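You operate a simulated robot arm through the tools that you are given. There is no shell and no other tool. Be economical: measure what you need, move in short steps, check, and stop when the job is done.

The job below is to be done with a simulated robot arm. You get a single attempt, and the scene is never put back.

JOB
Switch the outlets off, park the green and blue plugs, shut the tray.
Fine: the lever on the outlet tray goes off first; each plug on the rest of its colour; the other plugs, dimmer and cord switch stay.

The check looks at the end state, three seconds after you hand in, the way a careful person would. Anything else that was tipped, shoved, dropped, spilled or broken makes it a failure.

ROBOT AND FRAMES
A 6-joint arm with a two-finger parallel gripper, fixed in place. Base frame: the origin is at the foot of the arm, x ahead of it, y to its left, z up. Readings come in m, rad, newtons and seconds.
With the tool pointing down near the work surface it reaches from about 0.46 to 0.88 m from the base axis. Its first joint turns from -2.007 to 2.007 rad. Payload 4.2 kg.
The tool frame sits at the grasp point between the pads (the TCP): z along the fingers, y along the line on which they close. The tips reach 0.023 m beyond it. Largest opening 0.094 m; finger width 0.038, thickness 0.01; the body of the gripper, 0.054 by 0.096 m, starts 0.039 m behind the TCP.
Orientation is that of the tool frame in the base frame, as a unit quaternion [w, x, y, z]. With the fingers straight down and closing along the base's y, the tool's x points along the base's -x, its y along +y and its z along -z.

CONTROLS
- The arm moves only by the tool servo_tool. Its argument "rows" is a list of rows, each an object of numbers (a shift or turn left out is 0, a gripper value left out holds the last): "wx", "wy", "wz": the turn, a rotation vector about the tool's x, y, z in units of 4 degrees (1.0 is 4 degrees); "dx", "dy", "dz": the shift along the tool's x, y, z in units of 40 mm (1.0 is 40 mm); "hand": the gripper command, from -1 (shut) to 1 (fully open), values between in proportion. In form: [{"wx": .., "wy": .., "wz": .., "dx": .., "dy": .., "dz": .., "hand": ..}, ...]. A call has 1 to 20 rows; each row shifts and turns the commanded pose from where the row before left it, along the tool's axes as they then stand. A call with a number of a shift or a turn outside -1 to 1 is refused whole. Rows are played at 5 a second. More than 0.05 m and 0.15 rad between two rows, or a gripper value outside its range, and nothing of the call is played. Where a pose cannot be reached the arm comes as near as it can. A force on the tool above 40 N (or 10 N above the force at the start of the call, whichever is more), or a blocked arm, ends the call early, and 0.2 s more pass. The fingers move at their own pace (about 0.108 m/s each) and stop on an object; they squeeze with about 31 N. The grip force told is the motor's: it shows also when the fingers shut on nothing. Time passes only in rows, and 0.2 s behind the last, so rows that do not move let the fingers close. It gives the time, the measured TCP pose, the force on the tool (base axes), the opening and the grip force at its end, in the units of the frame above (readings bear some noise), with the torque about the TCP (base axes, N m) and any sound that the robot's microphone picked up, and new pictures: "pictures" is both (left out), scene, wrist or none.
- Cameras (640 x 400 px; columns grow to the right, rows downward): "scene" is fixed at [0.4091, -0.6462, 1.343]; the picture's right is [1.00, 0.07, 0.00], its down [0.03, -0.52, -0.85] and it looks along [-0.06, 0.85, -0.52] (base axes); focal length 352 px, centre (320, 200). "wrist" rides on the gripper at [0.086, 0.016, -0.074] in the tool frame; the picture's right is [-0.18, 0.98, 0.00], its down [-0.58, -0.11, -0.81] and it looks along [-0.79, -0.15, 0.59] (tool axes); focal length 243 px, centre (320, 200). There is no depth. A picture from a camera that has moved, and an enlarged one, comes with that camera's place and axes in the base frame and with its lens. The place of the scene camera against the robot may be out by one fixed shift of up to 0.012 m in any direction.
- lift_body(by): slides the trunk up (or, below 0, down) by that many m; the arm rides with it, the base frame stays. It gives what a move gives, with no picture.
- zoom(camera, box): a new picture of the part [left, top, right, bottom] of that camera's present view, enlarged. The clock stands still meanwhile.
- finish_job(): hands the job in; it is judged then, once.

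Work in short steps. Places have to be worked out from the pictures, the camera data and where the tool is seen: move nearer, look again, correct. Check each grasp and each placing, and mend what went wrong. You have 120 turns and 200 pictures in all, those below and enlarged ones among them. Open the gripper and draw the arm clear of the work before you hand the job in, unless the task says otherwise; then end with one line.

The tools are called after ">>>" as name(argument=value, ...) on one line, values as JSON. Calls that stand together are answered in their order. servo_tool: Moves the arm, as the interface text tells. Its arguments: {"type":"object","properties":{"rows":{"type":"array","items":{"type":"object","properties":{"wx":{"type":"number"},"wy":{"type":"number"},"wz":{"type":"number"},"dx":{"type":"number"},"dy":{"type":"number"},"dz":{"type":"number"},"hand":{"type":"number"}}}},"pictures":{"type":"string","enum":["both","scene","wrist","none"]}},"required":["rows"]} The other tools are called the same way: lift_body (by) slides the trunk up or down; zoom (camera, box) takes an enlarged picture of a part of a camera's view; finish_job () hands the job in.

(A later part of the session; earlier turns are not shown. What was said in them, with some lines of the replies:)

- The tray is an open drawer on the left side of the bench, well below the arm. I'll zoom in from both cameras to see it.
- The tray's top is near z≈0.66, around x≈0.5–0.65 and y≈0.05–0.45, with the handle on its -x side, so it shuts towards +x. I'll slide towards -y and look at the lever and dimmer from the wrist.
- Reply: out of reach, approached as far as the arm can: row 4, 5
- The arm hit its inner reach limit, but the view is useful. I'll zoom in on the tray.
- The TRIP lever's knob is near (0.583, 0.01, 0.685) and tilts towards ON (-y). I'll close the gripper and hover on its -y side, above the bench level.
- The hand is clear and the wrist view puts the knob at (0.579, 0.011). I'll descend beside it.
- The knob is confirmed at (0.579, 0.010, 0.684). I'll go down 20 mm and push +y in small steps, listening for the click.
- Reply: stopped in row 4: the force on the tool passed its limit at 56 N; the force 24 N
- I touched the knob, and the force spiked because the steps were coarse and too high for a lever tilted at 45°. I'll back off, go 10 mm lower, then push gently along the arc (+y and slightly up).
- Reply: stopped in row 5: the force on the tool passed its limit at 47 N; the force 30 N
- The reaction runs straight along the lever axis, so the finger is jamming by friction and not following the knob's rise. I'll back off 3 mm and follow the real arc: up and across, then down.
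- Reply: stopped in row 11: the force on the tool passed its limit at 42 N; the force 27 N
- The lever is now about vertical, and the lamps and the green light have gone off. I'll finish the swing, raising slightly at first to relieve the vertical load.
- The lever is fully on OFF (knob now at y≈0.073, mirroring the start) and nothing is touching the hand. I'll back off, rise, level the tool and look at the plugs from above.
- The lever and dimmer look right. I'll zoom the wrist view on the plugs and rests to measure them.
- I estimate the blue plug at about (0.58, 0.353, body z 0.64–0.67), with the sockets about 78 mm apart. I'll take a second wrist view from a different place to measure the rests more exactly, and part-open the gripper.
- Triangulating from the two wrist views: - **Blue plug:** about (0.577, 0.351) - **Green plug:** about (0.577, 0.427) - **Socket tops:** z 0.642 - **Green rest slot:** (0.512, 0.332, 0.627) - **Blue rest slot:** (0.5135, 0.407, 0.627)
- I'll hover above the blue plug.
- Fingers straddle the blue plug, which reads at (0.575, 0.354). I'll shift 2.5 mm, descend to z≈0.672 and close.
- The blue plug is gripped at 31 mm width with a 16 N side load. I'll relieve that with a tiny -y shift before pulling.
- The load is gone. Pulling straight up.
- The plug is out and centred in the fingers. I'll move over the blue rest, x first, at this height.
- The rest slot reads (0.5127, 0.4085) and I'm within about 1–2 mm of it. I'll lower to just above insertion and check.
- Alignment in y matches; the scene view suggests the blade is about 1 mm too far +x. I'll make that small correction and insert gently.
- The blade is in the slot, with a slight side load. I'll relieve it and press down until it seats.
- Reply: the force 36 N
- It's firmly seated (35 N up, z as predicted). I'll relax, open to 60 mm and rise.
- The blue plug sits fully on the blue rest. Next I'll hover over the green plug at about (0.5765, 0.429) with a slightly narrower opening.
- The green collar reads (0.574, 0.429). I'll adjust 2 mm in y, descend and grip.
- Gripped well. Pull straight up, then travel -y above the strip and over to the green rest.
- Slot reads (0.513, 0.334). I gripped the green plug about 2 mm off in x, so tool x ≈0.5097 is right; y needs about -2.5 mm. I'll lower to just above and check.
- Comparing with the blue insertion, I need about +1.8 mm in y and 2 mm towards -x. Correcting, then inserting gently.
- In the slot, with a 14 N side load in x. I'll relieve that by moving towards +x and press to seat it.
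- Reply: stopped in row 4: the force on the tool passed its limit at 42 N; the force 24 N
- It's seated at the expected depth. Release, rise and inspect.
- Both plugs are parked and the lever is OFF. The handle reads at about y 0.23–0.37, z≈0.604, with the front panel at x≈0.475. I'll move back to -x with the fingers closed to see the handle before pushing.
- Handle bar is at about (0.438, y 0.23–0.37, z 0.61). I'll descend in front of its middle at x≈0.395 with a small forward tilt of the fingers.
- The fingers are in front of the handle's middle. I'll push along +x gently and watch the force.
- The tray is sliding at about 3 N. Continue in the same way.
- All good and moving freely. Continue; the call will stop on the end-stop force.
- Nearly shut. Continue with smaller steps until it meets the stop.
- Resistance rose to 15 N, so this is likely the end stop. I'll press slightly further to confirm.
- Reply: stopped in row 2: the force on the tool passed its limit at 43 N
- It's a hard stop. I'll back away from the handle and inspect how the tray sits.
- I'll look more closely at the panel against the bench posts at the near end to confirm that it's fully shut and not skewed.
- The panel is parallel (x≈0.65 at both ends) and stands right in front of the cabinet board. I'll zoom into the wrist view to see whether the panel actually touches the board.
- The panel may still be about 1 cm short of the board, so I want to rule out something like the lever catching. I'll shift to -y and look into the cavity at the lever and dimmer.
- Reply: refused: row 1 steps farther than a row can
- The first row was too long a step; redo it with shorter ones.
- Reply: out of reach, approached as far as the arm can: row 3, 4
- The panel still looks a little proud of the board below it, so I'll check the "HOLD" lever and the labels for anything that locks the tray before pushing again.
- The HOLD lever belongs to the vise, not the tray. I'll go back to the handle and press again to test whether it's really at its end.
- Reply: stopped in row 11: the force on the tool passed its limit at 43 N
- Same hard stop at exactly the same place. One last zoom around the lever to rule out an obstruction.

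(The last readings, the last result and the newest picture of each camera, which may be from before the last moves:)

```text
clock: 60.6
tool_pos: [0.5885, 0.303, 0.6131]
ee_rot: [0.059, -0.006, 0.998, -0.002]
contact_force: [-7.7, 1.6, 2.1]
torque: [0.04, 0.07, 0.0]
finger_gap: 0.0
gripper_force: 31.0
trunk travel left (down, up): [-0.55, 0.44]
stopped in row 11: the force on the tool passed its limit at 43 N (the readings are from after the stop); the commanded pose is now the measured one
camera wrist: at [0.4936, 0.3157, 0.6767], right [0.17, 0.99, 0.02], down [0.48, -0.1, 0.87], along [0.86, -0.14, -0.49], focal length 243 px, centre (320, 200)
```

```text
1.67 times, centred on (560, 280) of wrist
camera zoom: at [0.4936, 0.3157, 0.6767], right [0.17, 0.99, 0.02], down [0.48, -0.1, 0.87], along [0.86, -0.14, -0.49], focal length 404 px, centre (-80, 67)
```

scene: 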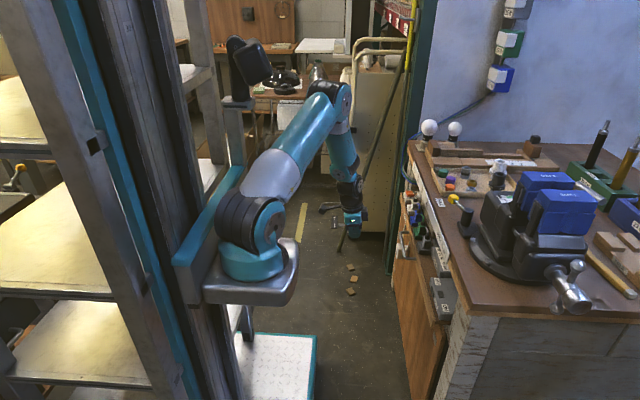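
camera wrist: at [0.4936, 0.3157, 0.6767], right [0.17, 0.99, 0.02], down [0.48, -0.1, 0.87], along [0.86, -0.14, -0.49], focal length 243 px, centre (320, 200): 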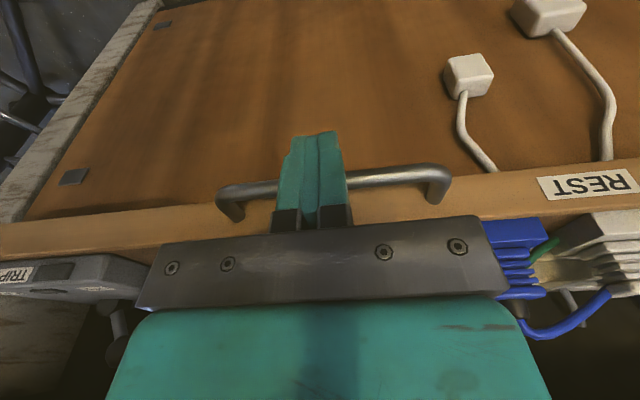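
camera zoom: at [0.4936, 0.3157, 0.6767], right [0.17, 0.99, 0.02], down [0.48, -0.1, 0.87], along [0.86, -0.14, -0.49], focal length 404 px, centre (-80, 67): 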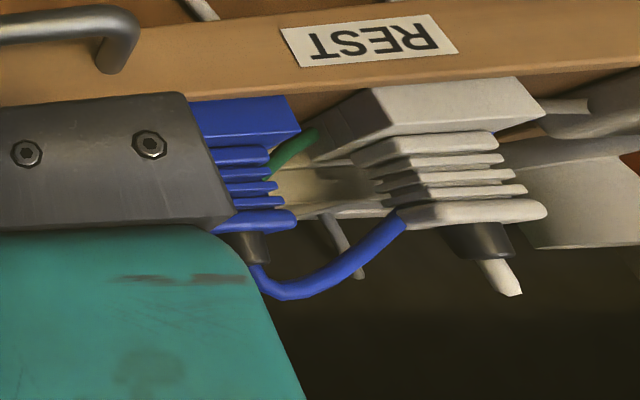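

The lever stands free, nothing is caught, and the panel's end overlaps the post with a repeatable rigid stop, so I judge the tray shut. I'll back off, open the gripper and draw the arm clear.

>>> servo_tool(rows=[{"dx": 0.5, "dz": -0.07}, {"dx": 1, "dz": -0.12}, {"dx": 1, "dz": -0.12}, {"dx": 1, "dz": -0.12}, {"dz": -1}, {"dz": -1}, {"dz": -1, "wy": 1}, {"dz": -1, "wy": 0.8, "hand": 1}, {"dz": -1}, {}, {}])

>>> zoom(camera="scene", box=[380, 170, 480, 330])

```text
clock: 63.0
tool_pos: [0.4323, 0.3011, 0.8127]
ee_rot: [-0.002, -0.007, 1.0, -0.002]
contact_force: [-0.2, 0.2, 0.2]
torque: [-0.04, -0.02, -0.01]
finger_gap: 0.094
gripper_force: 0.0
trunk travel left (down, up): [-0.55, 0.44]
camera wrist: at [0.3469, 0.3153, 0.8877], right [0.17, 0.99, -0.01], down [0.59, -0.1, 0.8], along [0.79, -0.14, -0.6], focal length 243 px, centre (320, 200)
```

scene: 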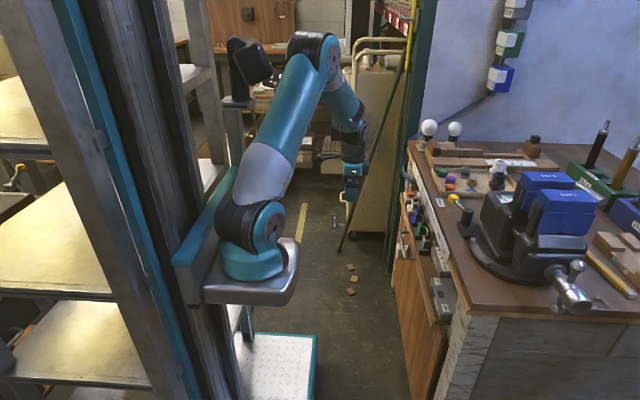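
wrist: 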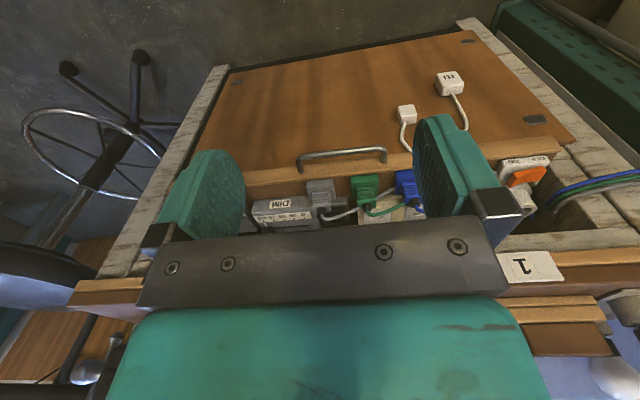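

```text
2.50 times, centred on (430, 250) of scene
camera zoom: at [0.4091, -0.6462, 1.343], right [1.0, 0.07, 0.0], down [0.03, -0.52, -0.85], along [-0.06, 0.85, -0.52], focal length 879 px, centre (45, 75)
```

zoom: 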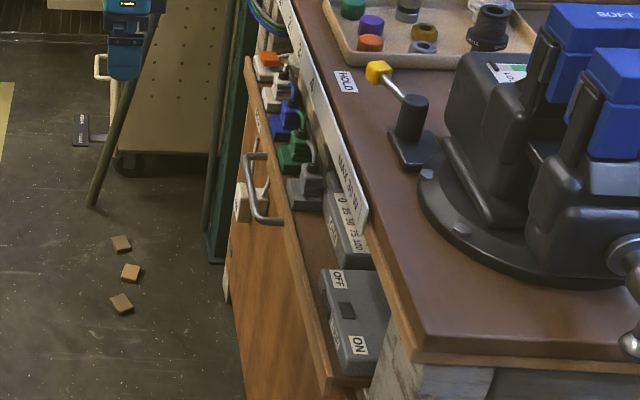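

The lamps are off, both plugs are on their rests, the tray is at its stop, the dimmer and cord switch are unchanged, and the arm is clear with the gripper open. Handing in.

>>> finish_job()

```text
The job is handed in.
```

I switched the outlets off first, parked the green and blue plugs on the rests of their colour, and pushed the tray in to a hard stop. Its front panel still stands about 3 cm proud of the board below, so I judged it shut without being certain.
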